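You operate a simulated robot arm through the tools that you are given. There is no shell and no other tool.

You are at the controls of a simulated robot arm. One attempt, no reset.

JOB
Make a large coffee in the green mug; the pod is already in.
Fine: bottom switch on for it and off at the end; the mug stays on the drip tray. Set down upright: what you pick out. Where these are worked on the way, their far stop is far enough and under half their travel is too little: bottom switch.

It is judged by the outcome, as a careful person would: the job done as asked, and still so three seconds after it is handed in. It fails if anything else is knocked over, pushed out of place, dropped, spilled or broken.

ROBOT AND FRAMES
A 6-joint arm with a two-finger parallel gripper, fixed in place. Base frame: the origin is on the floor under the middle of its stand, x ahead of it, y to its left, z up. Readings come in mm, rad, newtons and seconds.
With the tool pointing down near the work surface it reaches from about 140 to 840 mm from the base axis. Its first joint turns from -2.897 to 2.897 rad. Payload 3.91 kg.
The tool frame sits at the grasp point between the pads (the TCP): z along the fingers, y along the line on which they close. The tips reach 30 mm beyond it. The gripper opens to 110 mm. The fingers are 20 mm wide and 10 mm thick; the gripper's body (48 by 112 mm) begins 55 mm behind the TCP.
Orientation is that of the tool frame in the base frame, as a unit quaternion [w, x, y, z]. With the fingers straight down and closing along the base's y, the tool's x points along the base's -x, its y along +y and its z along -z.

CONTROLS
- The arm moves only by the tool move_arm. Its argument "deltas" is a list of rows, each a list of 7 numbers: the shift along the base's x, y, z in m, then the turn, a rotation vector about the base's x, y, z in degrees, then the closure, from 0 (fully open) to 1 (shut). In form: [[x, y, z, rx, ry, rz, fingers], ...]. A call has 1 to 20 rows; each row shifts and turns the commanded pose from where the row before left it. A row lasts 0.2 s, in which the tool goes at most 50 mm and 0.15 rad; a call with a longer step from one row to the next is refused whole, and so is a gripper value outside its range. Where a pose cannot be reached the arm comes as near as it can. A force on the tool above 90 N (or 10 N above the force at the start of the call, whichever is more), or a blocked arm, ends the call early, and 0.2 s more pass. The fingers move at their own pace (about 108 mm/s each) and stop on an object; they squeeze with about 37 N. The grip force told is the motor's: it shows also when the fingers shut on nothing. Time passes only in rows, and 0.2 s behind the last, so rows that do not move let the fingers close. It gives the time, the measured TCP pose, the force on the tool (base axes), the opening and the grip force at its end, in the units of the frame above (readings bear some noise), with the torque about the TCP (base axes, N m) and any sound that the robot's microphone picked up.
- Cameras (640 x 400 px; columns grow to the right, rows downward): "scene" is fixed at [50.6, 500.7, 1466.3]; the picture's right is [-0.82, -0.57, 0.00], its down [-0.28, 0.40, -0.87] and it looks along [0.50, -0.72, -0.49] (base axes); focal length 326 px, centre (320, 200). "wrist" rides on the gripper at [77, 7, -114] in the tool frame; the picture's right is [-0.09, 1.00, 0.00], its down [-0.80, -0.07, -0.59] and it looks along [-0.59, -0.05, 0.80] (tool axes); focal length 270 px, centre (320, 200).
- snapshot(camera): a new picture of that camera. It takes no simulated time.
- raise_lower(by): slides the trunk up (or, below 0, down) by that many mm; the arm rides with it, the base frame stays. It gives what a move gives, with no picture.
- locate(camera, pixels): there is no depth. For up to 12 entries [column, row, z] of the newest picture of that camera ("zoom" is the newest enlarged one), the place [x, y] in the base frame at which the ray of that pixel passes the height z, good to about 3 mm. It takes no simulated time.
- inspect(camera, box): a new picture of the part [left, top, right, bottom] of that camera's present view, enlarged. It takes no simulated time.
- job_done(): hands the job in; it is judged then, once.

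Unless the task says otherwise, let go and move clear before handing in.

The tools are called after "Emit:" as name(argument=value, ...) on one line, values as JSON. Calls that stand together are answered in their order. move_arm: Moves the arm, as the interface text tells. Its arguments: {"type":"object","properties":{"deltas":{"type":"array"}},"required":["deltas"]} The other tools are called the same way: raise_lower (by) moves the trunk up or down; snapshot (camera) takes a picture; locate (camera, pixels) gives the place at which the rays of pixels pass given heights; inspect (camera, box) takes an enlarged picture of a part of a camera's view; job_done () hands the job in.

At the start:

```text
time: 0.0
tcp_pos: [243.7, -263.1, 1292.4]
ee_rot: [0.0, 0.001, 1.0, 0.001]
ft_force: [0.5, -0.1, 0.8]
torque: [0.03, -0.04, -0.01]
opening: 110.0
grasp_force: 0.1
trunk travel left (down, up): [-450.0, 90.0]
```

scene: 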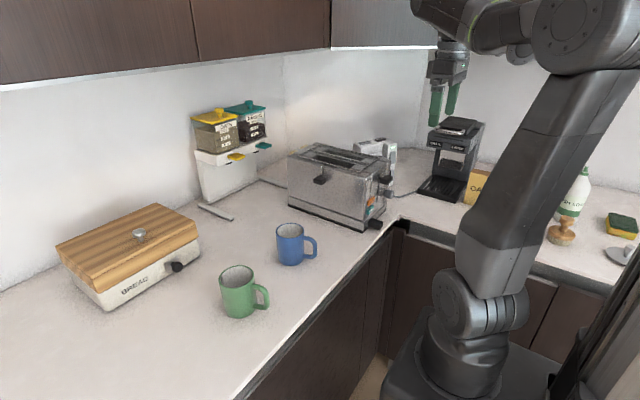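
wrist: 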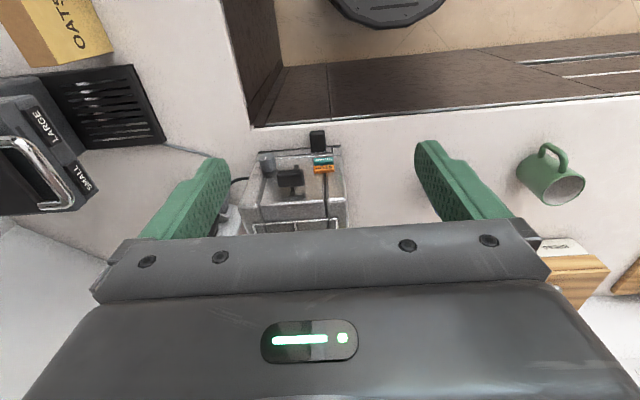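

The scene shows a green mug near pixel (240,290), a blue mug at (292,245), and the coffee machine near (452,160). I'll enlarge these areas before moving anything.

Emit:
inspect(camera="scene", box=[380, 90, 540, 220])

Emit:
inspect(camera="wrist", box=[0, 0, 240, 240])

Emit:
inspect(camera="scene", box=[190, 200, 350, 330])

```text
3.08 times, centred on (460, 155) of scene
```

zoom: 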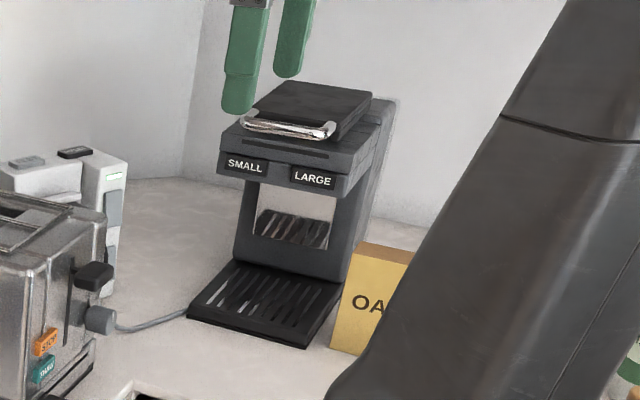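

```text
1.67 times, centred on (120, 120) of wrist
```

zoom: 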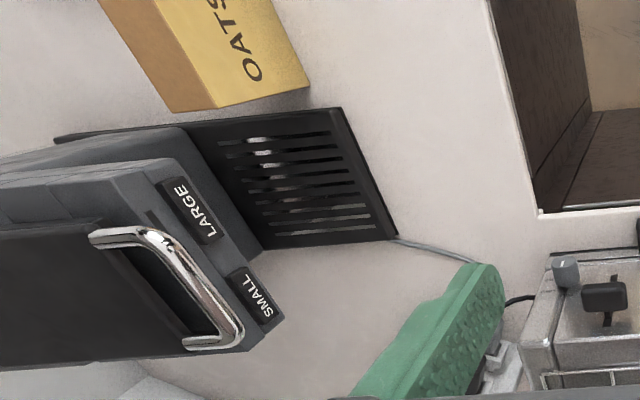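

```text
3.08 times, centred on (270, 265) of scene
```

zoom: 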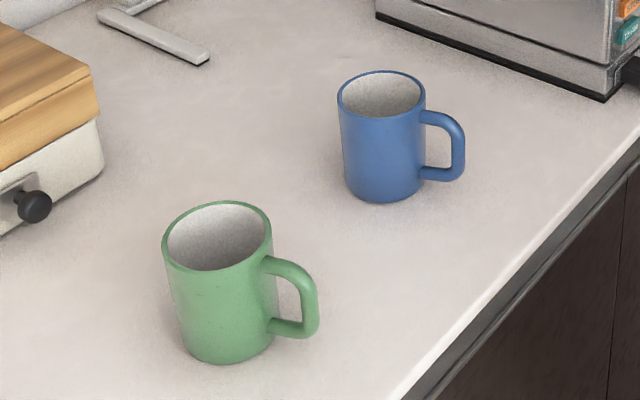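

The cord from the machine leads toward the white box near (375,150), which may hold the switches. I'll enlarge that area, the toaster side and the dispenser area.

Emit:
inspect(camera="scene", box=[345, 125, 425, 190])

Emit:
inspect(camera="scene", box=[280, 130, 420, 240])

Emit:
inspect(camera="scene", box=[180, 90, 290, 220])

Emit:
inspect(camera="wrist", box=[200, 110, 380, 240])

Emit:
inspect(camera="scene", box=[530, 160, 640, 290])

```text
6.15 times, centred on (385, 158) of scene
```

zoom: 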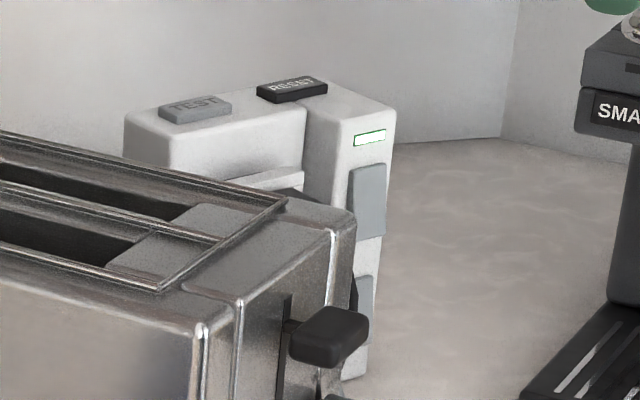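

```text
3.64 times, centred on (350, 185) of scene
```

zoom: 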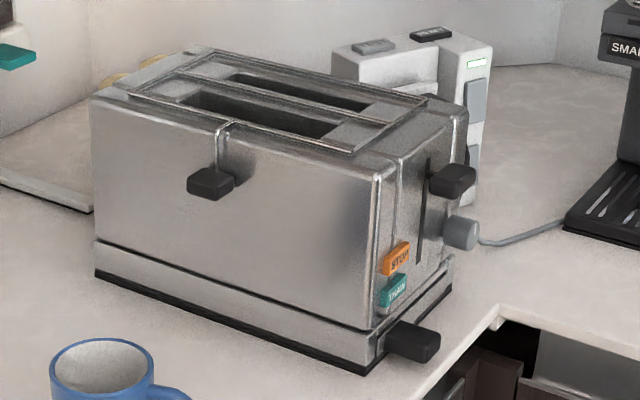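

```text
3.08 times, centred on (235, 155) of scene
```

zoom: 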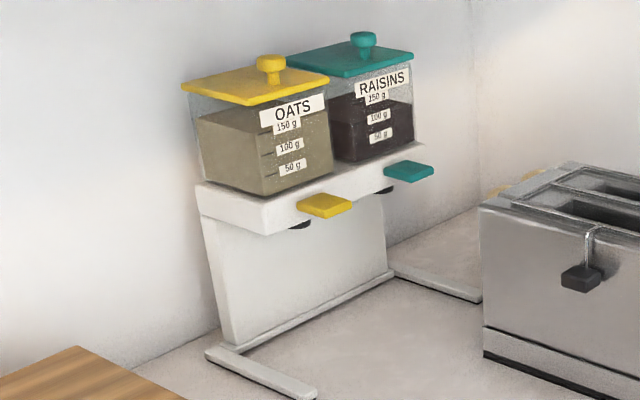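

```text
3.08 times, centred on (290, 175) of wrist
```

zoom: 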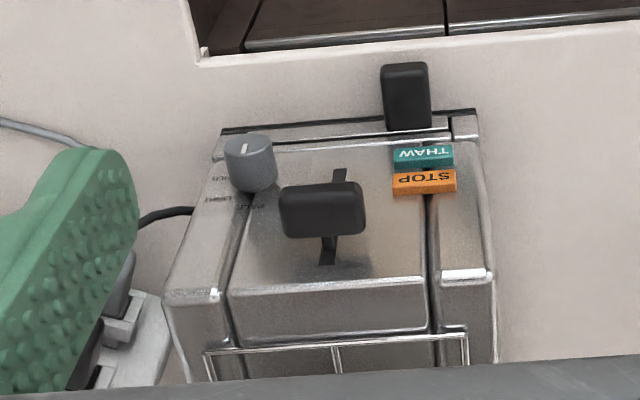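

```text
3.08 times, centred on (585, 225) of scene
```

zoom: 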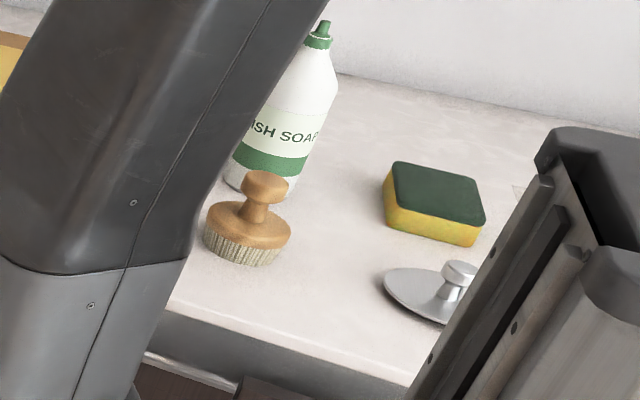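

The white tower behind the toaster has TEST and RESET on top and two grey paddles on its side, so the lower paddle is probably the "bottom switch". I'll triangulate the counter height using the inner counter corner, at wrist (252,127) and in the scene near (402,220).

Emit:
inspect(camera="scene", box=[360, 190, 460, 260])

Emit:
locate(camera="wrist", pixels=[[252, 127, 850], [252, 127, 900], [252, 127, 950], [165, 140, 850], [165, 140, 900], [165, 140, 950]])

Emit:
locate(camera="scene", pixels=[[402, 217, 850], [402, 217, 900], [402, 217, 950], [426, 193, 850], [426, 193, 900], [426, 193, 950], [240, 316, 850], [240, 316, 900], [240, 316, 950]])

```text
5.71 times, centred on (410, 225) of scene
```

zoom: 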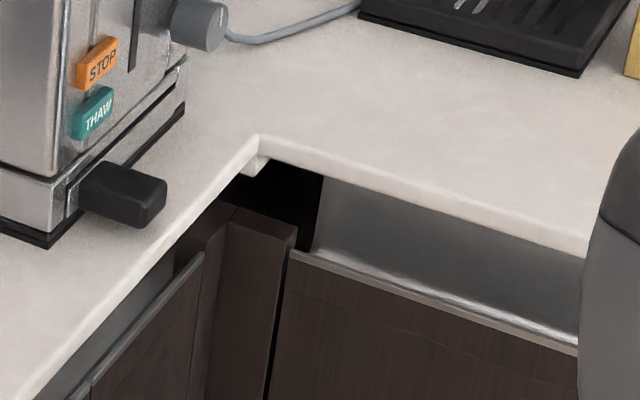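

```text
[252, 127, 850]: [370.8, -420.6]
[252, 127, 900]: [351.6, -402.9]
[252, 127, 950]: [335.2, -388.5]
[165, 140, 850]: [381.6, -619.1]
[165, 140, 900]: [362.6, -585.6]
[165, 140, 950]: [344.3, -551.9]
```

```text
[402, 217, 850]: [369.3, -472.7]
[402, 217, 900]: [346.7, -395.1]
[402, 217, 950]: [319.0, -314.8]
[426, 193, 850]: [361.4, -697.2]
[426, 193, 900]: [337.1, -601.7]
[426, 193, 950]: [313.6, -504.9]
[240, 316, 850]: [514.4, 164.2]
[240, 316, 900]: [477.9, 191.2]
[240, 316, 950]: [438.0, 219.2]
```

The inner corner in the enlarged picture is at (258,135), so I'll locate it there and compare it with the wrist ray.

Emit:
locate(camera="zoom", pixels=[[258, 135, 860], [258, 135, 880], [258, 135, 900], [258, 135, 920], [580, 72, 880], [580, 72, 900], [580, 72, 910], [358, 16, 880], [358, 16, 900]])

Emit:
locate(camera="wrist", pixels=[[252, 125, 860], [252, 125, 880], [252, 125, 900], [252, 125, 920], [134, 66, 880], [134, 66, 900], [134, 66, 910], [166, 142, 880], [166, 142, 900]])

```text
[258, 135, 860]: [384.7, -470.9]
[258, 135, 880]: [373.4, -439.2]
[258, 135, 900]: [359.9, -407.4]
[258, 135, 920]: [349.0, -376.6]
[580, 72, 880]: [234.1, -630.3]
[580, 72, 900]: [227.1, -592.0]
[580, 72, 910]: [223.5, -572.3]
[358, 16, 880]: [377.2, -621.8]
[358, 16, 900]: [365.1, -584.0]
```

```text
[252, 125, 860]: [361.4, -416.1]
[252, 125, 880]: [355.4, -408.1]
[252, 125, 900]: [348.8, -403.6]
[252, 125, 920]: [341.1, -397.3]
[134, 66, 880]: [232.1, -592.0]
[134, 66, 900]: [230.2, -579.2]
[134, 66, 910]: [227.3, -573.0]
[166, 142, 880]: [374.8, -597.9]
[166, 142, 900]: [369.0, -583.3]
```

The counter is at about z=900. The drip tray's front corners are near (230,-580) and (367,-583), so the machine faces +y. Next I'll estimate where the tower and mugs are.

Emit:
locate(camera="scene", pixels=[[381, 140, 1000], [381, 140, 1030], [381, 140, 1060], [388, 187, 900], [452, 130, 1150], [452, 130, 1200], [438, 143, 1100], [438, 143, 1150], [465, 147, 1100], [465, 147, 1150]])

Emit:
locate(camera="wrist", pixels=[[225, 205, 1000], [225, 205, 1050], [225, 205, 900], [35, 115, 1100], [35, 115, 1150], [85, 184, 1100], [85, 184, 1150], [545, 150, 1000], [580, 190, 1000]])

```text
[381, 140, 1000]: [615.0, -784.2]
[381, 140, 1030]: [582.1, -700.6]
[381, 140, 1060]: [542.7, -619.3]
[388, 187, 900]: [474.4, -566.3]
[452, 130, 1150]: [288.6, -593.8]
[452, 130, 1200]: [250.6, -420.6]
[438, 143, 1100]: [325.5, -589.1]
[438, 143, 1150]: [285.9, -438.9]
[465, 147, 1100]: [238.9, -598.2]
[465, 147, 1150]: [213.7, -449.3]
```

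```text
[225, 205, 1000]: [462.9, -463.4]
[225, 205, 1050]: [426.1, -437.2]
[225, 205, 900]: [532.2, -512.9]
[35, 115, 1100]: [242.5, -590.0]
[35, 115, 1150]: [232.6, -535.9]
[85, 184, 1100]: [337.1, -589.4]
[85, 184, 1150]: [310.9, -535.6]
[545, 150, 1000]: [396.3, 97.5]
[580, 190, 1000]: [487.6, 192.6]
```

The LARGE button is near (240,-594,1100) and SMALL near (331,-589,1100). I'll tilt the tool and shift it toward -y so the wrist camera can see the tower's -x face.

Emit:
move_arm(deltas=[[-0.02, -0.035, -0.015, 0, -8, 0, 0], [-0.02, -0.04, -0.015, 0, -8, 0, 0], [-0.02, -0.04, -0.015, 0, -8, 0, 0], [-0.02, -0.04, -0.015, 0, -8, 0, 0], [0, 0, 0, 0, 0, 0, 0]])

Emit:
snapshot(camera="wrist")

Emit:
snapshot(camera="scene")

```text
time: 1.2
tcp_pos: [162.9, -417.0, 1231.0]
ee_rot: [0.276, 0.001, 0.961, -0.001]
ft_force: [1.6, -0.2, 0.1]
torque: [0.01, 0.01, -0.04]
opening: 109.9
grasp_force: 0.1
trunk travel left (down, up): [-450.0, 90.0]
```

```text
taken
```

wrist: 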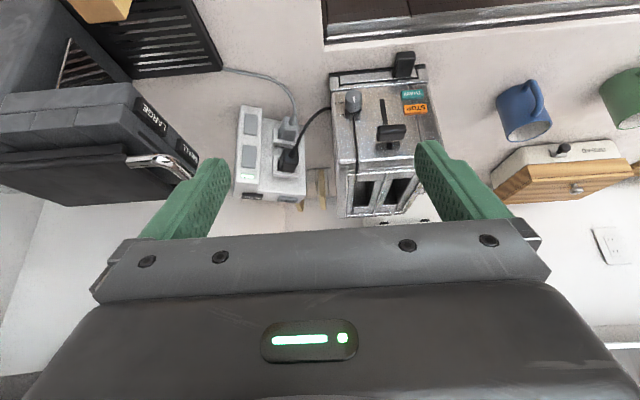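

```text
taken
```

scene: 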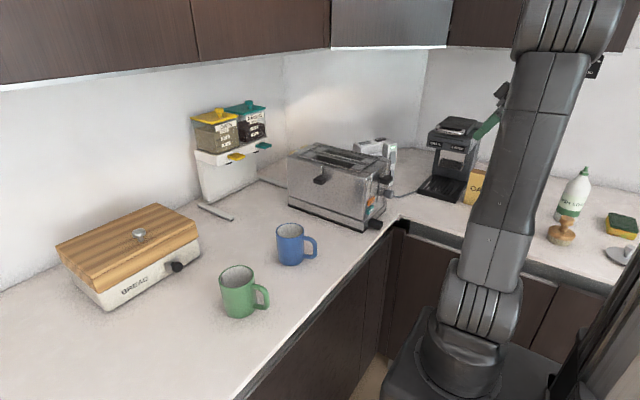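

The wrist view now shows the tower at (265,155) with two sockets, two plugs and two paddles. I'll enlarge it.

Emit:
inspect(camera="wrist", box=[215, 60, 345, 225])

Emit:
inspect(camera="wrist", box=[225, 90, 315, 150])

Emit:
inspect(camera="wrist", box=[225, 140, 315, 210])

Emit:
inspect(camera="wrist", box=[50, 0, 230, 200])

```text
2.42 times, centred on (280, 142) of wrist
```

zoom: 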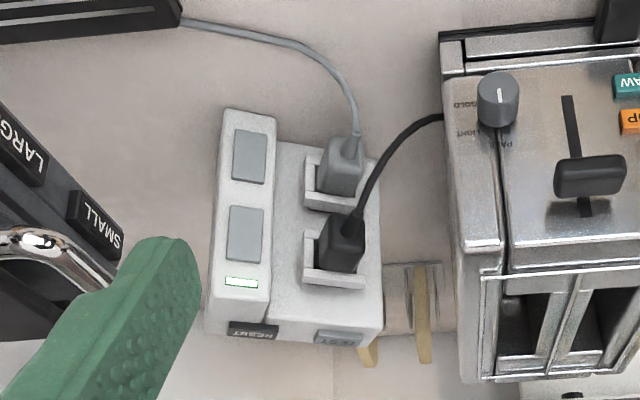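

```text
6.67 times, centred on (270, 120) of wrist
```

zoom: 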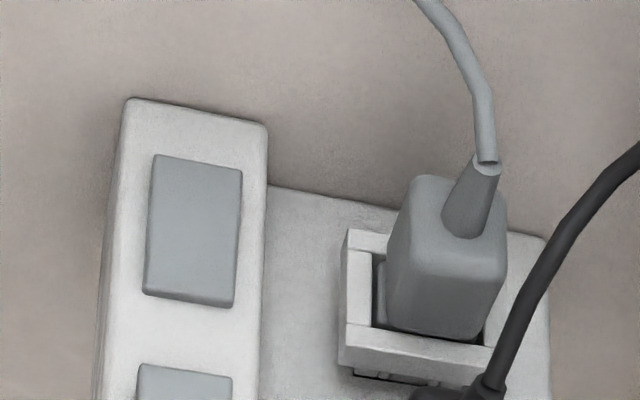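

```text
5.71 times, centred on (270, 175) of wrist
```

zoom: 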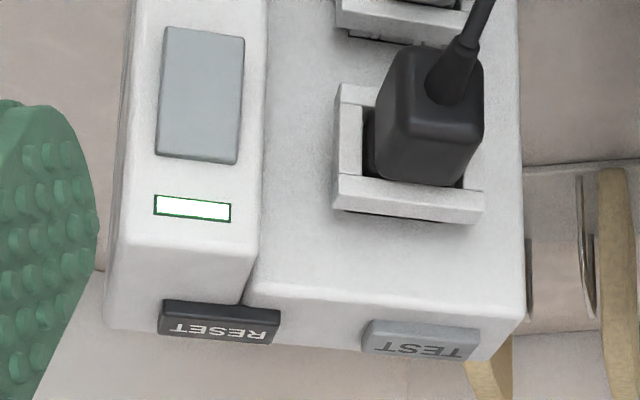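

```text
2.00 times, centred on (140, 100) of wrist
```

zoom: 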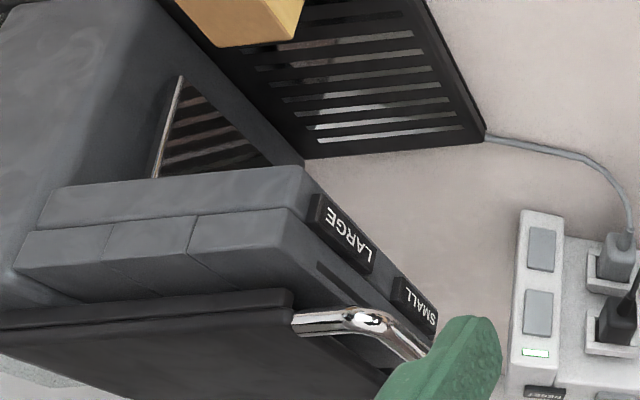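

The lower socket holds the grey coffee-machine plug and the upper one the black toaster plug. The bottom paddle is the one further from the LED, at wrist (252,129). I'll get coordinates for it.

Emit:
locate(camera="wrist", pixels=[[241.5, 104.7, 900], [261.8, 108.8, 900], [305, 117, 900], [222, 71, 905], [137, 79, 905], [330, 72, 905]])

Emit:
inspect(camera="scene", box=[376, 140, 406, 190])

```text
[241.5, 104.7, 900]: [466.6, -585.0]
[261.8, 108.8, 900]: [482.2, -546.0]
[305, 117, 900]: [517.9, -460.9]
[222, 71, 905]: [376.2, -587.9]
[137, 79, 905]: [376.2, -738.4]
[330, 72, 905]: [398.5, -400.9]
```

```text
8.00 times, centred on (391, 165) of scene
```

zoom: 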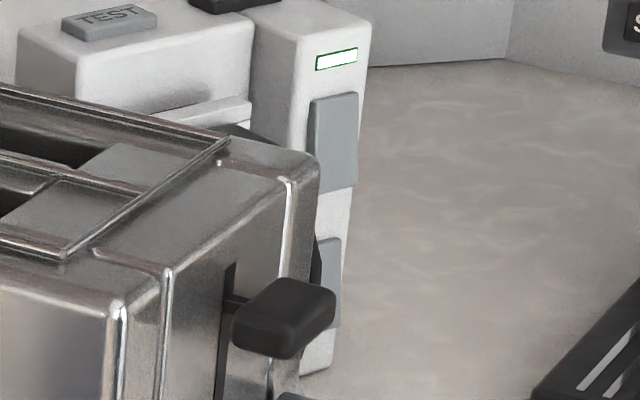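

The tower's front face runs from (467,-585) to (482,-546), so it faces mostly -x and slightly +y. I'll bring the camera lower and closer with the tool pitched further, to read the state of the paddles.

Emit:
move_arm(deltas=[[0.02, -0.008, -0.033, 0, -4, 0, 0], [0.02, -0.008, -0.033, 0, -4, 0, 0], [0.02, -0.008, -0.033, 0, -4, 0, 0], [0.02, -0.008, -0.033, 0, -4, 0, 0], [0.02, -0.008, -0.033, 0, -4, 0, 0], [0, 0, 0, 0, 0, 0, 0]])

Emit:
snapshot(camera="wrist")

Emit:
snapshot(camera="scene")

```text
time: 2.6
tcp_pos: [263.0, -459.1, 1067.4]
ee_rot: [0.439, 0.0, 0.899, 0.0]
ft_force: [0.9, 0.4, -0.3]
torque: [-0.03, -0.03, -0.02]
opening: 110.3
grasp_force: 0.0
trunk travel left (down, up): [-450.0, 90.0]
```

```text
taken
```

wrist: 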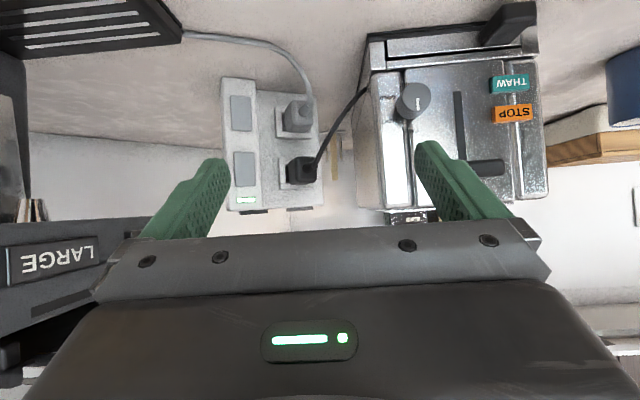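

```text
taken
```

scene: 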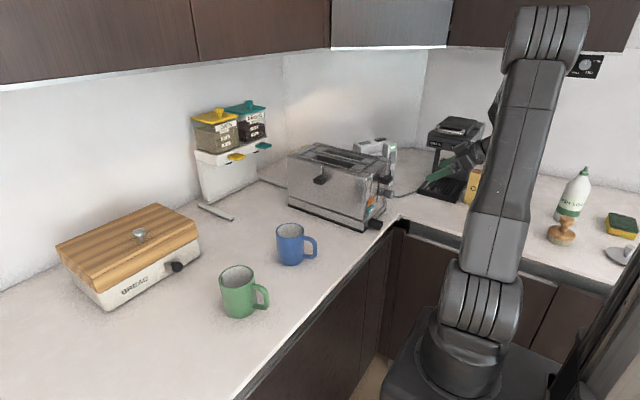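

Emit:
inspect(camera="wrist", box=[210, 70, 330, 220])

Emit:
inspect(camera="wrist", box=[215, 80, 275, 140])

Emit:
inspect(camera="wrist", box=[0, 0, 200, 350])

Emit:
locate(camera="wrist", pixels=[[222, 76, 900], [256, 82, 900], [318, 95, 900], [240, 113, 930], [240, 113, 950], [183, 37, 900], [183, 30, 908]])

```text
2.67 times, centred on (270, 145) of wrist
```

zoom: 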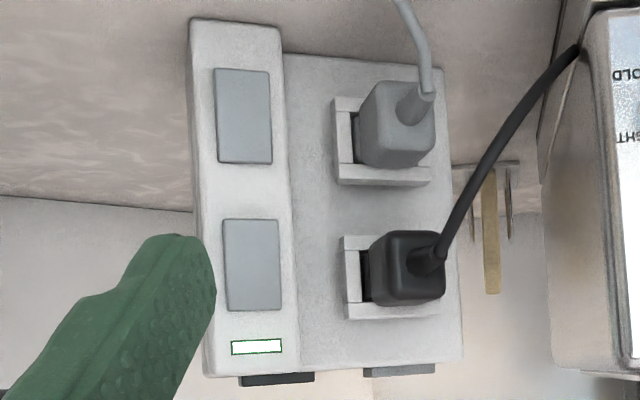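

```text
6.67 times, centred on (245, 110) of wrist
```

zoom: 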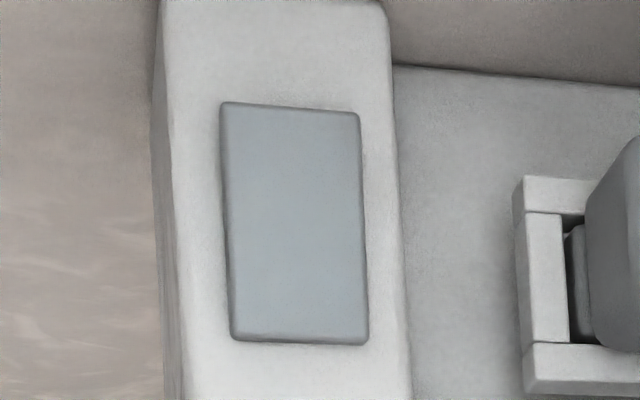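

```text
1.14 times, centred on (100, 175) of wrist
```

zoom: 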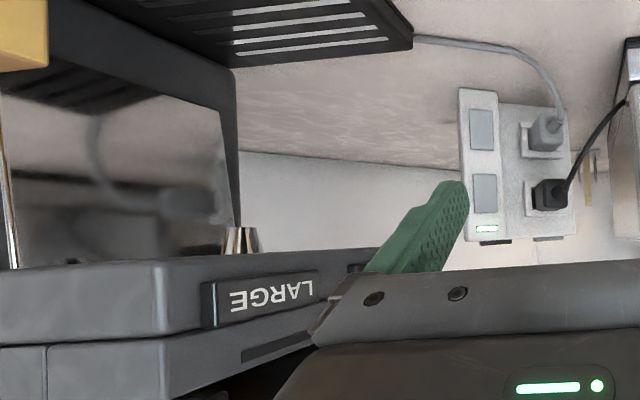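

```text
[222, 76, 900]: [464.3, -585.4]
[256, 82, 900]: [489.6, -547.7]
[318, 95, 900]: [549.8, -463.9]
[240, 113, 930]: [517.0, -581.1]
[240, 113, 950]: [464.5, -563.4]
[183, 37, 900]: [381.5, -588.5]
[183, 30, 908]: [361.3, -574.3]
```

Both paddles look alike in this view. I'll zoom much further on each paddle's edges to read the tilt.

Emit:
inspect(camera="wrist", box=[222, 88, 258, 136])

Emit:
inspect(camera="wrist", box=[224, 146, 264, 206])

Emit:
inspect(camera="scene", box=[384, 144, 400, 170])

Emit:
inspect(camera="scene", box=[384, 164, 400, 190])

```text
8.33 times, centred on (240, 112) of wrist
```

zoom: 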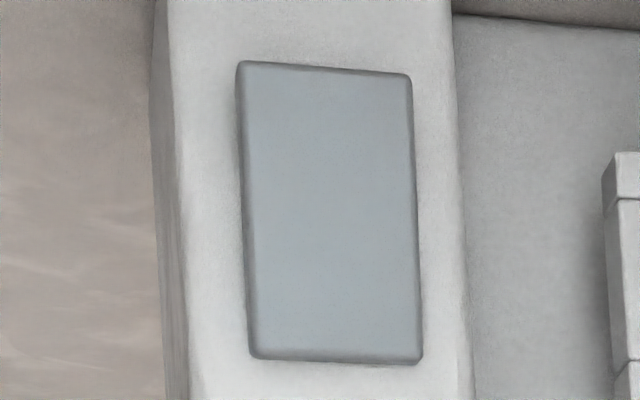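

```text
6.67 times, centred on (244, 176) of wrist
```

zoom: 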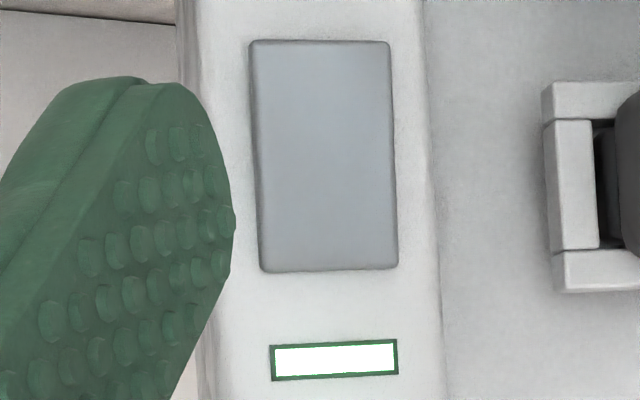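

```text
15.38 times, centred on (392, 157) of scene
```

zoom: 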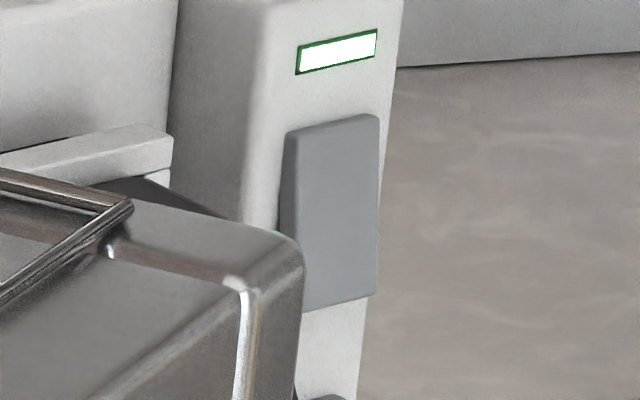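

```text
15.38 times, centred on (392, 177) of scene
```

zoom: 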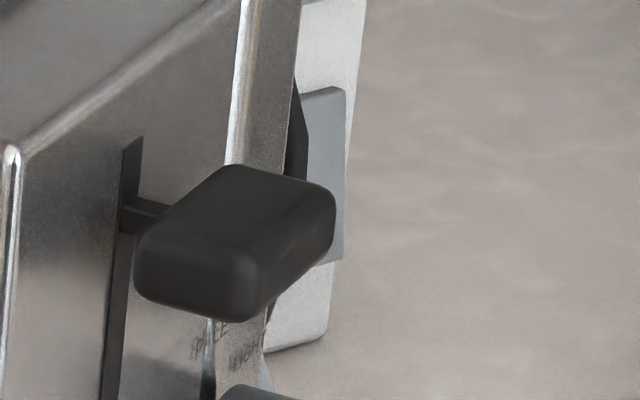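

The scene zooms show both rockers tilted the same way. Each paddle's right edge leans outward toward its lower end, so the tops are pressed in, which I read as off. The bottom paddle spans about z 925–971 around (470,-565). I'll close the fingers, yaw to face the paddle and move to a pre-press position.

Emit:
move_arm(deltas=[[0.02, -0.008, -0.01, 0, 0, -6, 1], [0.03, -0.015, -0.015, 0, 0, -6, 1], [0.03, -0.018, -0.018, 0, 0, -6, 1], [0.03, -0.018, -0.02, 0, 0, -6, 1], [0.026, -0.018, -0.018, 0, 0, 0, 1], [0, 0, 0, 0, 0, 0, 1]])

Emit:
snapshot(camera="wrist")

Emit:
snapshot(camera="scene")

```text
time: 4.0
tcp_pos: [400.7, -535.6, 987.4]
ee_rot: [0.429, 0.188, 0.879, -0.092]
ft_force: [0.3, -0.7, -0.7]
torque: [0.0, -0.02, 0.0]
opening: 0.1
grasp_force: 37.0
trunk travel left (down, up): [-450.0, 90.0]
```

```text
taken
```

wrist: 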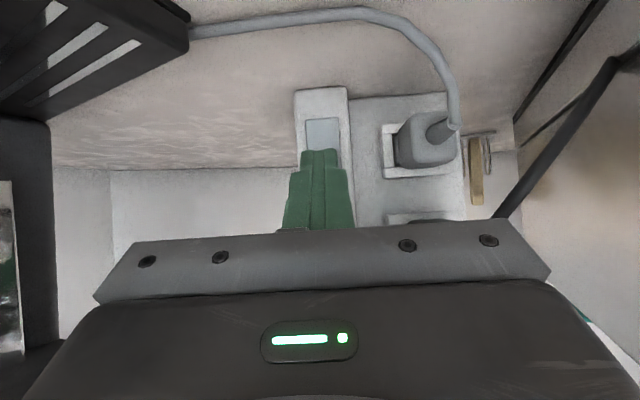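

```text
taken
```

scene: 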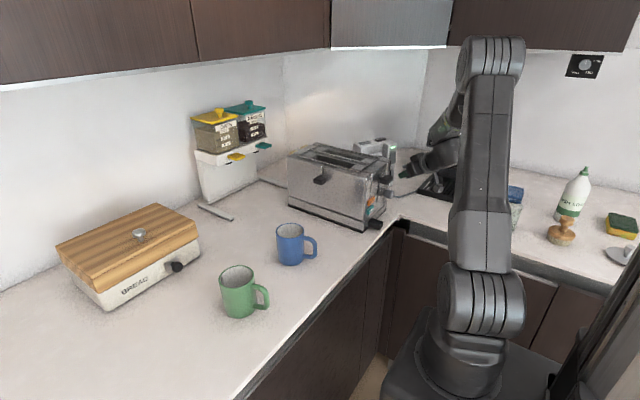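

The fingers are shut and lined up near the bottom paddle at wrist (322,135). I'll zoom in to check the alignment.

Emit:
inspect(camera="wrist", box=[270, 75, 380, 200])

Emit:
inspect(camera="scene", box=[370, 130, 470, 210])

Emit:
locate(camera="wrist", pixels=[[294, 91, 900], [347, 88, 900], [446, 93, 900], [322, 120, 930], [322, 120, 920]])

```text
3.20 times, centred on (325, 138) of wrist
```

zoom: 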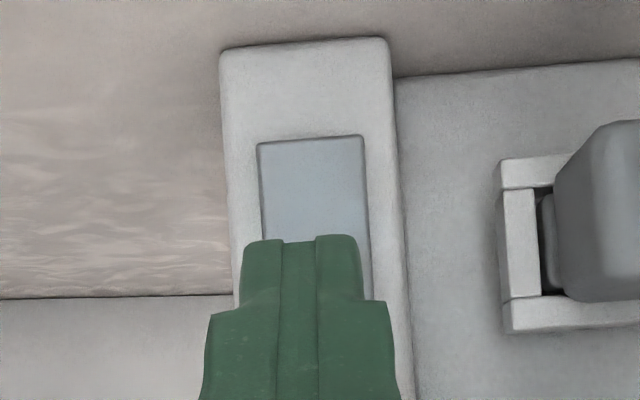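

```text
5.00 times, centred on (420, 170) of scene
```

zoom: 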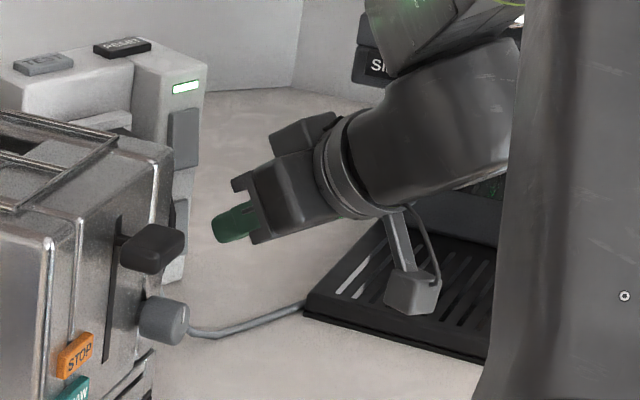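

```text
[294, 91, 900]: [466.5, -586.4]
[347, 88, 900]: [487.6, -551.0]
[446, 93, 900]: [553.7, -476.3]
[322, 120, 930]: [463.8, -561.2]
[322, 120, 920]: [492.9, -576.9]
```

The tool axis projects to column 320 and the paddle centre is near 324, so I need about 2.5 mm to the right. I'll lower to paddle height and advance part of the gap.

Emit:
move_arm(deltas=[[0.0005, 0.0012, -0.02, 0, 0, 0, 1], [0.0005, 0.0011, -0.02, 0, 0, 0, 1], [0.0137, -0.0061, 0, 0, 0, 0, 1], [0.0137, -0.0061, 0, 0, 0, 0, 1], [0, 0, 0, 0, 0, 0, 1]])

Emit:
inspect(camera="wrist", box=[270, 75, 380, 200])

Emit:
inspect(camera="scene", box=[370, 130, 470, 210])

```text
time: 5.2
tcp_pos: [428.6, -544.9, 946.6]
ee_rot: [0.429, 0.187, 0.879, -0.09]
ft_force: [-0.7, -0.7, 0.5]
torque: [0.03, 0.01, 0.02]
opening: 0.0
grasp_force: 37.2
trunk travel left (down, up): [-450.0, 90.0]
```

```text
3.20 times, centred on (325, 138) of wrist
```

zoom: 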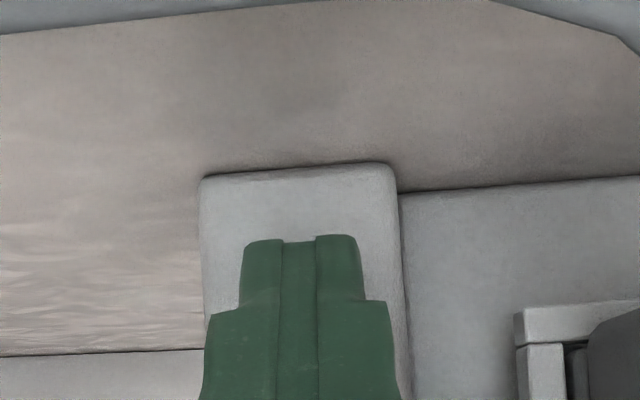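

```text
5.00 times, centred on (420, 170) of scene
```

zoom: 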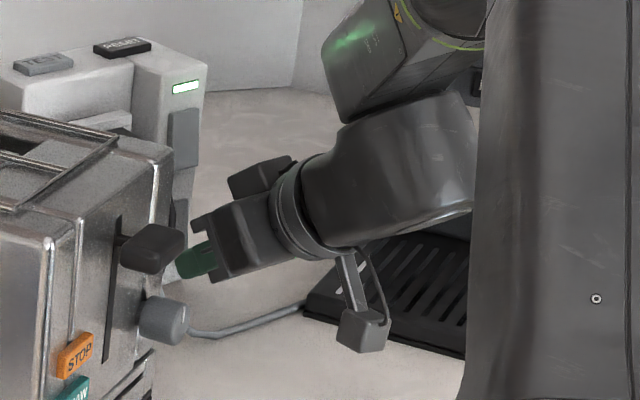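

The face plane is about 22 mm ahead of the fingertip. I'll advance slowly along the tool heading and watch the force.

Emit:
move_arm(deltas=[[0.0027, -0.0012, 0, 0, 0, 0, 1], [0.0027, -0.0012, 0, 0, 0, 0, 1], [0.0027, -0.0012, 0, 0, 0, 0, 1]])

```text
time: 6.0
tcp_pos: [435.6, -548.2, 946.0]
ee_rot: [0.428, 0.187, 0.879, -0.091]
ft_force: [-0.3, -0.2, -0.5]
torque: [0.02, 0.0, -0.01]
opening: 0.0
grasp_force: 37.2
trunk travel left (down, up): [-450.0, 90.0]
```

Emit:
move_arm(deltas=[[0.0018, -0.0008, 0, 0, 0, 0, 1], [0.0018, -0.0008, 0, 0, 0, 0, 1]])

```text
time: 6.6
tcp_pos: [438.2, -549.0, 945.7]
ee_rot: [0.429, 0.187, 0.879, -0.091]
ft_force: [-6.5, 4.8, -0.1]
torque: [0.0, 0.07, 0.05]
opening: 0.0
grasp_force: 36.9
trunk travel left (down, up): [-450.0, 90.0]
```

That is contact, at about 8 N along the face normal. I'll keep pressing in 2 mm steps.

Emit:
move_arm(deltas=[[0.0018, -0.0008, 0, 0, 0, 0, 1]])

Emit:
inspect(camera="scene", box=[370, 130, 430, 200])

```text
time: 7.0
tcp_pos: [438.2, -548.8, 947.4]
ee_rot: [0.428, 0.187, 0.88, -0.091]
ft_force: [-17.8, 12.0, -2.3]
torque: [-0.01, 0.35, 0.07]
opening: 0.0
grasp_force: 37.0
trunk travel left (down, up): [-450.0, 90.0]
```

```text
5.71 times, centred on (400, 165) of scene
```

zoom: 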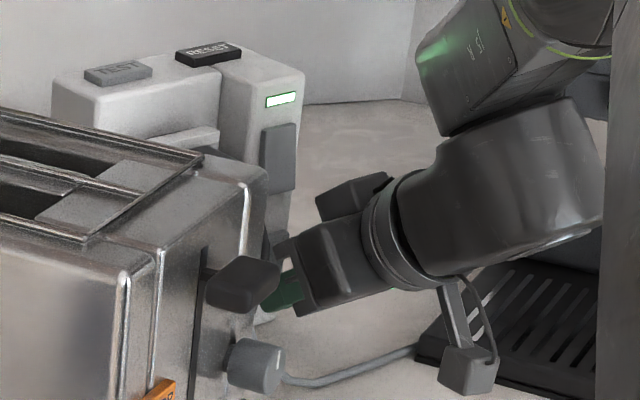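

The force is now 21 N and the tool has stopped advancing. I'll press a little more and watch for movement or a click.

Emit:
move_arm(deltas=[[0.0018, -0.0008, 0, 0, 0, 0, 1]])

Emit:
inspect(camera="scene", box=[370, 130, 430, 200])

```text
time: 7.4
tcp_pos: [438.0, -550.7, 946.8]
ee_rot: [0.428, 0.188, 0.879, -0.09]
ft_force: [-33.1, 21.4, -6.2]
torque: [-0.09, 0.73, 0.08]
opening: 0.0
grasp_force: 37.1
trunk travel left (down, up): [-450.0, 90.0]
```

```text
5.71 times, centred on (400, 165) of scene
```

zoom: 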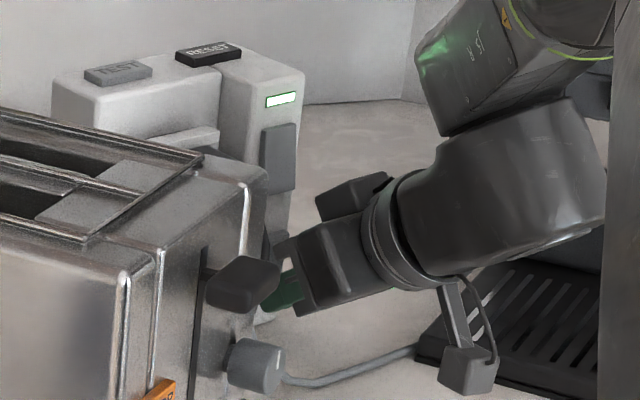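

At 39 N there is still no travel, so I'm pushing on an end that doesn't move. I'll back off and look at the rocker's tilt more carefully.

Emit:
move_arm(deltas=[[-0.009, 0.004, 0.0, 0, 0, 0, 1], [-0.0182, 0.0081, 0.005, 0, 0, 0, 1], [-0.0182, 0.0081, 0.02, 0, 0, 0, 1], [-0.0182, 0.0081, 0.035, 0, 0, 0, 1], [0, 0, 0, 0, 0, 0, 1]])

Emit:
inspect(camera="scene", box=[384, 144, 400, 170])

Emit:
inspect(camera="scene", box=[384, 164, 400, 190])

Emit:
snapshot(camera="wrist")

```text
time: 8.6
tcp_pos: [378.9, -523.9, 1007.1]
ee_rot: [0.429, 0.186, 0.879, -0.092]
ft_force: [0.0, -1.1, -0.7]
torque: [0.0, 0.01, -0.01]
opening: 0.0
grasp_force: 36.8
trunk travel left (down, up): [-450.0, 90.0]
```

```text
15.38 times, centred on (392, 157) of scene
```

zoom: 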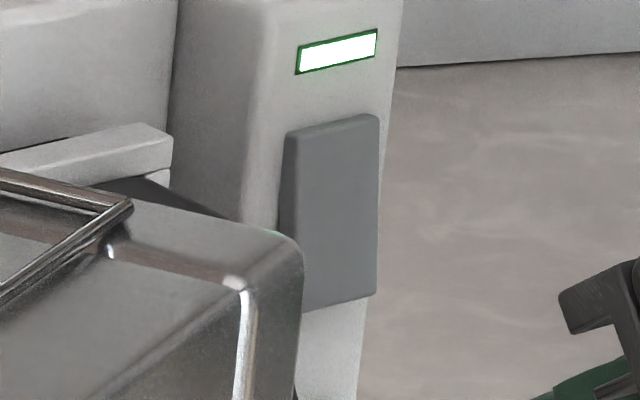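

```text
15.38 times, centred on (392, 177) of scene
```

zoom: 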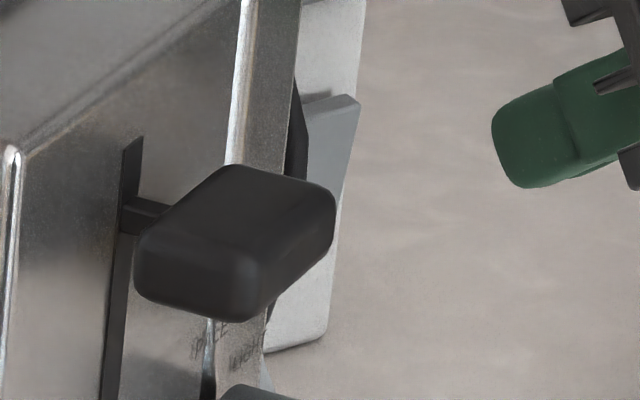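

```text
taken
```

wrist: 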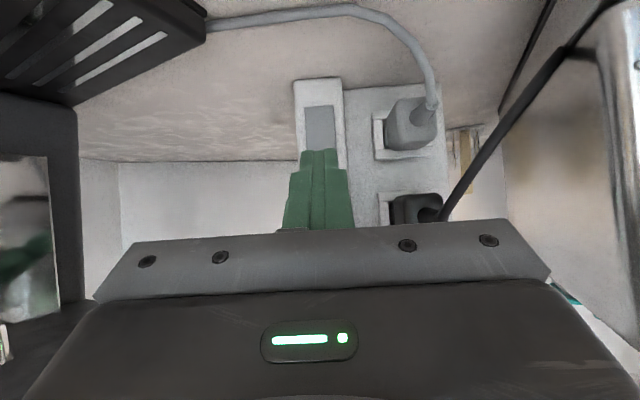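

The lower rocker has flipped: its top now sticks out in the scene zoom at (355,100), and its lower end is in, so the bottom switch is on. The tower hasn't moved, since the LED is at the same pixels. Next I'll turn to look at the coffee machine's front.

Emit:
move_arm(deltas=[[-0.0125, 0.0138, 0.006, 0, 0, -7.3, 1], [-0.0125, 0.0138, 0.006, 0, 0, -7.3, 1], [-0.0125, 0.0138, 0.006, 0, 0, -7.3, 1], [-0.0125, 0.0138, 0.006, 0, 0, -7.3, 1], [-0.0125, 0.0138, 0.006, 0, 0, -7.3, 1], [-0.0125, 0.0138, 0.006, 0, 0, -7.3, 1], [-0.0125, 0.0138, 0.006, 0, 0, -7.3, 1], [-0.0125, 0.0138, 0.006, 0, 0, -7.3, 1], [-0.0125, 0.0138, 0.006, 0, 0, -7.3, 1], [0, 0, 0, 0, 0, 0, 0.3]])

Emit:
snapshot(camera="wrist")

Emit:
snapshot(camera="scene")

```text
time: 10.8
tcp_pos: [294.8, -505.0, 1071.8]
ee_rot: [0.346, 0.455, 0.793, -0.209]
ft_force: [0.6, 0.1, 0.2]
torque: [-0.01, 0.0, 0.0]
opening: 77.5
grasp_force: 0.7
out of reach, approached as far as the arm can: row 5, 6, 7, 8, 9
trunk travel left (down, up): [-450.0, 90.0]
```

```text
taken
```

wrist: 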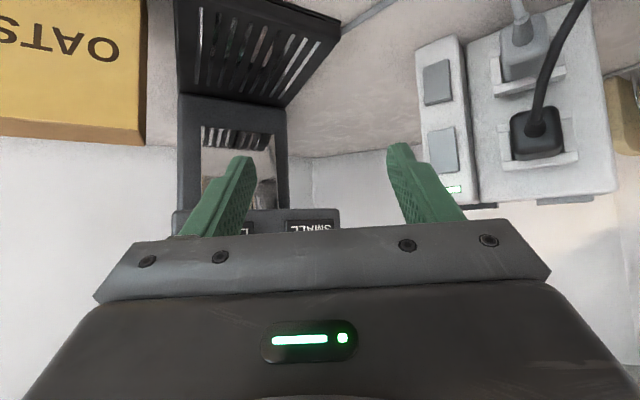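

```text
taken
```

scene: 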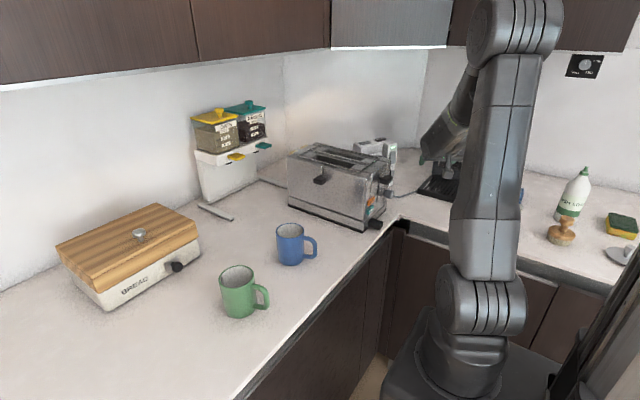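

The last rows were out of reach because the wrist came too close to the base, but nothing was touched. The current view shows the machine front, tray and switches, so I'll inspect it here.

Emit:
inspect(camera="wrist", box=[150, 0, 350, 240])

Emit:
inspect(camera="wrist", box=[410, 30, 480, 210])

Emit:
inspect(camera="wrist", box=[190, 120, 350, 235])

Emit:
locate(camera="wrist", pixels=[[340, 30, 905], [290, 105, 905], [180, 93, 905], [200, 5, 905]])

```text
1.67 times, centred on (250, 120) of wrist
```

zoom: 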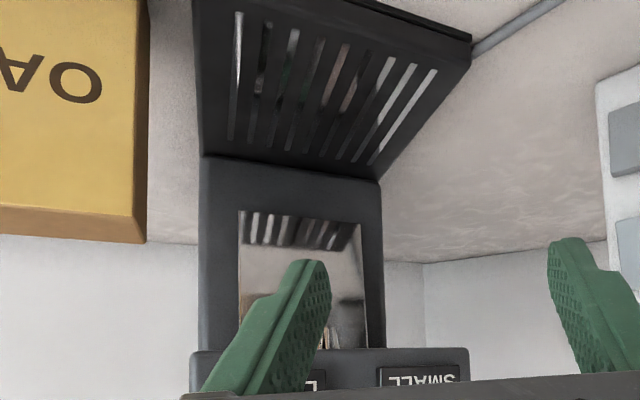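

```text
2.22 times, centred on (445, 120) of wrist
```

zoom: 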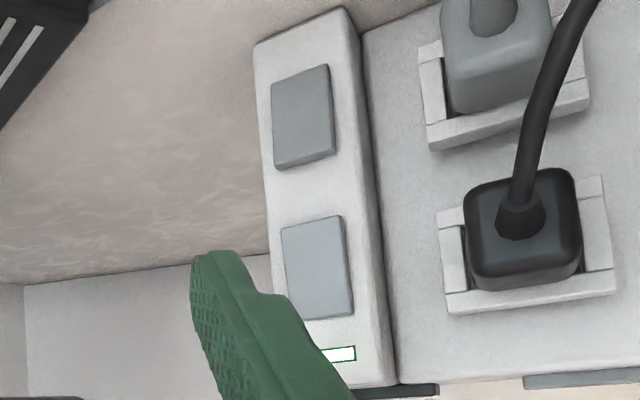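

```text
3.48 times, centred on (270, 178) of wrist
```

zoom: 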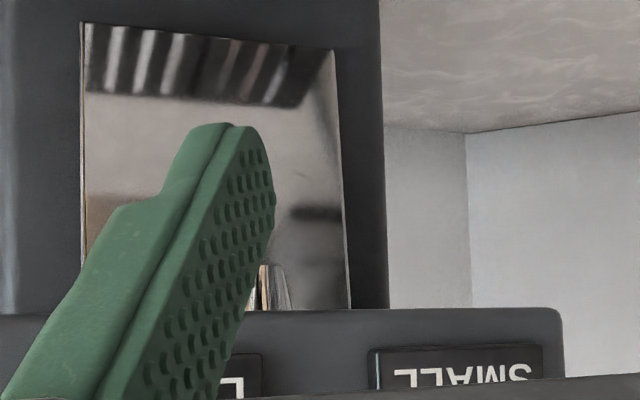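

```text
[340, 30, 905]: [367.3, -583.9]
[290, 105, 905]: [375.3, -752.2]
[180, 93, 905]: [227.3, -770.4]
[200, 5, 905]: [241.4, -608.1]
```

The tray runs from y≈-583 back to about -755, with x 228–372, and the spout is around (300,-660) with its tip near z 1057. Next I'll measure the green mug's position, size and handle direction.

Emit:
inspect(camera="scene", box=[205, 250, 285, 330])

```text
5.00 times, centred on (245, 290) of scene
```

zoom: 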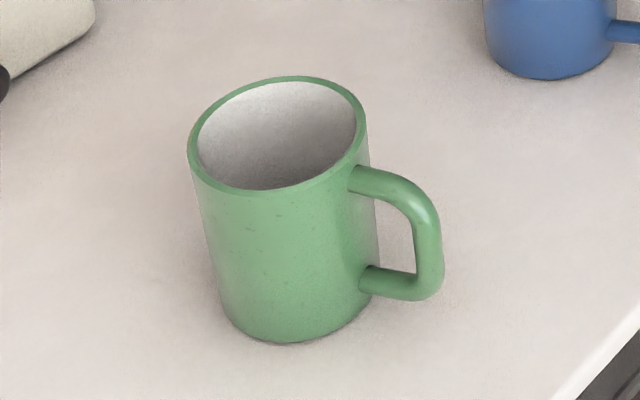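

Emit:
locate(camera="zoom", pixels=[[288, 342, 900], [228, 318, 900], [360, 305, 900], [188, 150, 1000], [368, 118, 1000], [278, 76, 1000], [262, 194, 1000], [188, 150, 990], [368, 118, 990], [278, 76, 990], [262, 194, 990], [440, 270, 940]])

Emit:
locate(camera="zoom", pixels=[[425, 298, 930], [435, 220, 970], [435, 220, 960], [400, 172, 985], [360, 170, 980], [365, 270, 930], [415, 300, 925]])

```text
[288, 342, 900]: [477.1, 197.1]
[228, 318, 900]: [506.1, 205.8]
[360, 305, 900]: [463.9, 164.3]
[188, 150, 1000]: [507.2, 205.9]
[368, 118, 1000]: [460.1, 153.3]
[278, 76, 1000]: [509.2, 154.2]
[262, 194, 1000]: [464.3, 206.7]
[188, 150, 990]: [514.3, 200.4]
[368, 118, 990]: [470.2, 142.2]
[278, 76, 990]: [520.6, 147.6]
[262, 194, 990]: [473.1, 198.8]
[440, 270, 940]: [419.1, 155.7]
```

```text
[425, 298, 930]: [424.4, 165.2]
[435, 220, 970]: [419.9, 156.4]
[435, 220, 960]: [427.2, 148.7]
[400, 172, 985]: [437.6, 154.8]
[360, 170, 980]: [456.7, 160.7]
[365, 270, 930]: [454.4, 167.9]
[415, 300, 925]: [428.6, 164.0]
```

Mug estimate: centre about (497,170), diameter about 71, rim near z 987, and the handle pointing at the robot (about 190°, 76 mm out). I'll lift clear of the machine first and check how the commanded pose behaves after the out-of-reach rows.

Emit:
move_arm(deltas=[[0, 0, 0.03, 0, 0, 0, 0.3]])

```text
time: 11.2
tcp_pos: [295.0, -504.6, 1101.3]
ee_rot: [0.347, 0.454, 0.793, -0.21]
ft_force: [-1.0, -0.2, 0.1]
torque: [-0.01, 0.0, -0.01]
opening: 76.9
grasp_force: 0.1
trunk travel left (down, up): [-450.0, 90.0]
```

Commands continue from the reached pose. Now I'll rise over the toaster and swing toward the mug side at a safe height.

Emit:
move_arm(deltas=[[0.005, 0.02, 0.042, 0, 0, 7, 0], [0.005, 0.02, 0.042, 0, 0, 7, 0], [0.005, 0.02, 0.042, 0, 0, 7, 0], [0.005, 0.02, 0.042, 0, 0, 7, 0], [0.005, 0.02, 0.042, 0, 0, 7, 0], [0.005, 0.045, 0.005, 0, 0, 4, 0], [0.005, 0.045, 0.005, 0, 0, 4, 0], [0.005, 0.045, 0.005, 0, 0, 4, 0], [0.005, 0.045, 0.005, 0, 0, 4, 0], [0.005, 0.045, 0.005, 0, 0, 4, 0], [0.005, 0.045, 0.005, 0, 0, 4, 0], [0.005, 0.045, 0.005, 0, 0, 4, 0], [0.005, 0.045, 0.005, 0, 0, 4, 0], [0.005, 0.045, 0.005, 0, 0, 4, 0], [0, 0.04, 0.005, 0, 0, 0, 0], [0, 0, 0, 0, 0, 0, 0]])

Emit:
snapshot(camera="wrist")

Emit:
snapshot(camera="scene")

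```text
time: 13.6
tcp_pos: [303.9, -210.6, 1343.7]
ee_rot: [0.403, 0.127, 0.904, -0.069]
ft_force: [1.4, -1.1, -0.7]
torque: [0.03, -0.01, -0.04]
opening: 109.9
grasp_force: 0.1
trunk travel left (down, up): [-450.0, 90.0]
stopped in row 11: the arm was blocked; the commanded pose is now the measured one
```

```text
taken
```

wrist: 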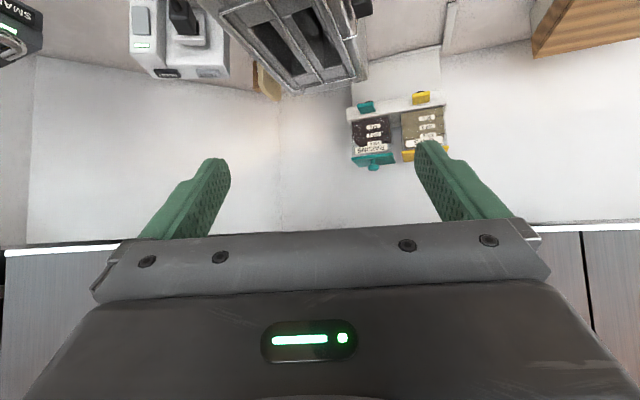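

```text
taken
```

scene: 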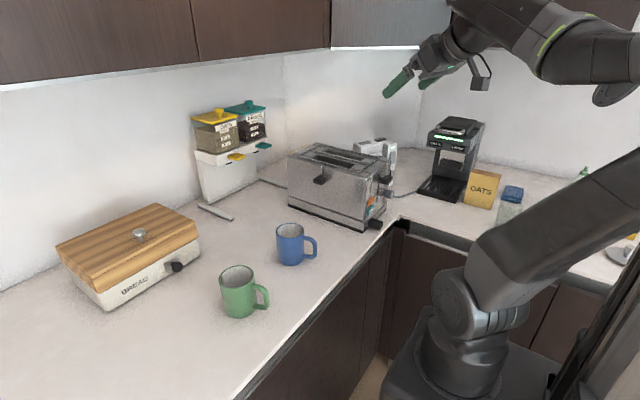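

The coffee machine now shows a green light near (447,142), so it is powered. The arm was blocked with its elbow folded back toward the mast. I'll unfold by moving outward, staying high.

Emit:
move_arm(deltas=[[0.02, -0.03, 0.0, 0, 0, 0, 0], [0.03, -0.02, 0.0, 0, 0, 0, 0], [0.04, 0, 0.0, 0, 0, 0, 0], [0.03, 0, 0.0, 0, 0, 0, 0], [0, 0, 0, 0, 0, 0, 0]])

Emit:
snapshot(camera="scene")

```text
time: 14.8
tcp_pos: [426.6, -255.2, 1345.2]
ee_rot: [0.405, 0.119, 0.904, -0.065]
ft_force: [-0.7, -0.6, -0.6]
torque: [0.01, -0.02, -0.01]
opening: 110.0
grasp_force: 0.1
trunk travel left (down, up): [-450.0, 90.0]
```

```text
taken
```

scene: 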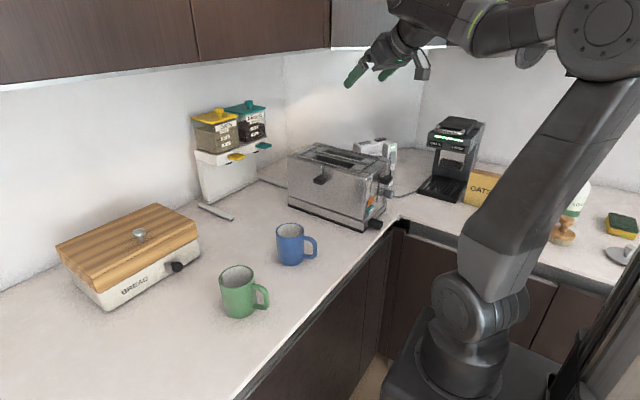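

Nothing was disturbed: the soap, brush and sponge are in place. I'll swing to the mug side at the larger radius.

Emit:
move_arm(deltas=[[0.006, 0.04, 0, 0, 0, 3, 0], [0.006, 0.04, 0, 0, 0, 3, 0], [0.005, 0.04, 0, 0, 0, 3, 0], [0.004, 0.04, 0, 0, 0, 3, 0], [0.003, 0.04, 0, 0, 0, 3, 0], [0, 0.04, 0, 0, 0, 3, 0], [0, 0.04, 0, 0, 0, 3, 0], [0, 0.04, 0, 0, 0, 3, 0], [0, 0.04, 0, 0, 0, 3, 0], [0, 0, 0, 0, 0, 0, 0]])

Emit:
snapshot(camera="scene")

Emit:
snapshot(camera="wrist")

```text
time: 17.0
tcp_pos: [449.6, 103.9, 1347.9]
ee_rot: [0.411, -0.093, 0.906, 0.029]
ft_force: [0.2, 0.1, 0.0]
torque: [0.0, -0.01, -0.03]
opening: 110.2
grasp_force: 0.0
trunk travel left (down, up): [-450.0, 90.0]
```

```text
taken
```

scene: 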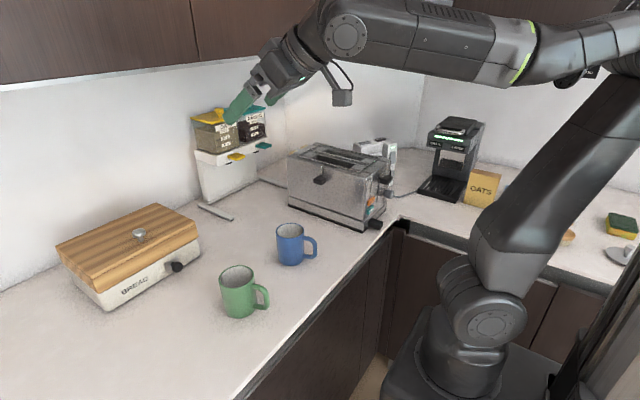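

```text
taken
```

wrist: 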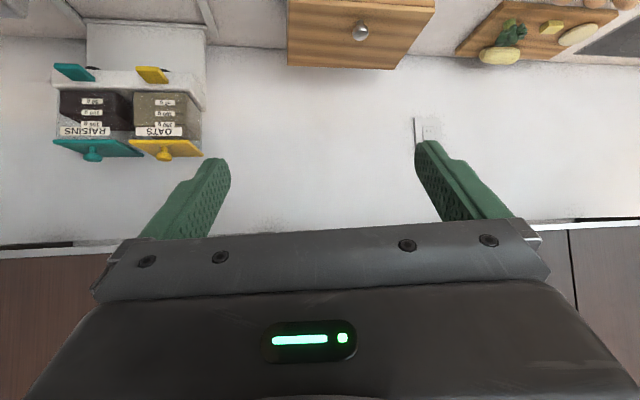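

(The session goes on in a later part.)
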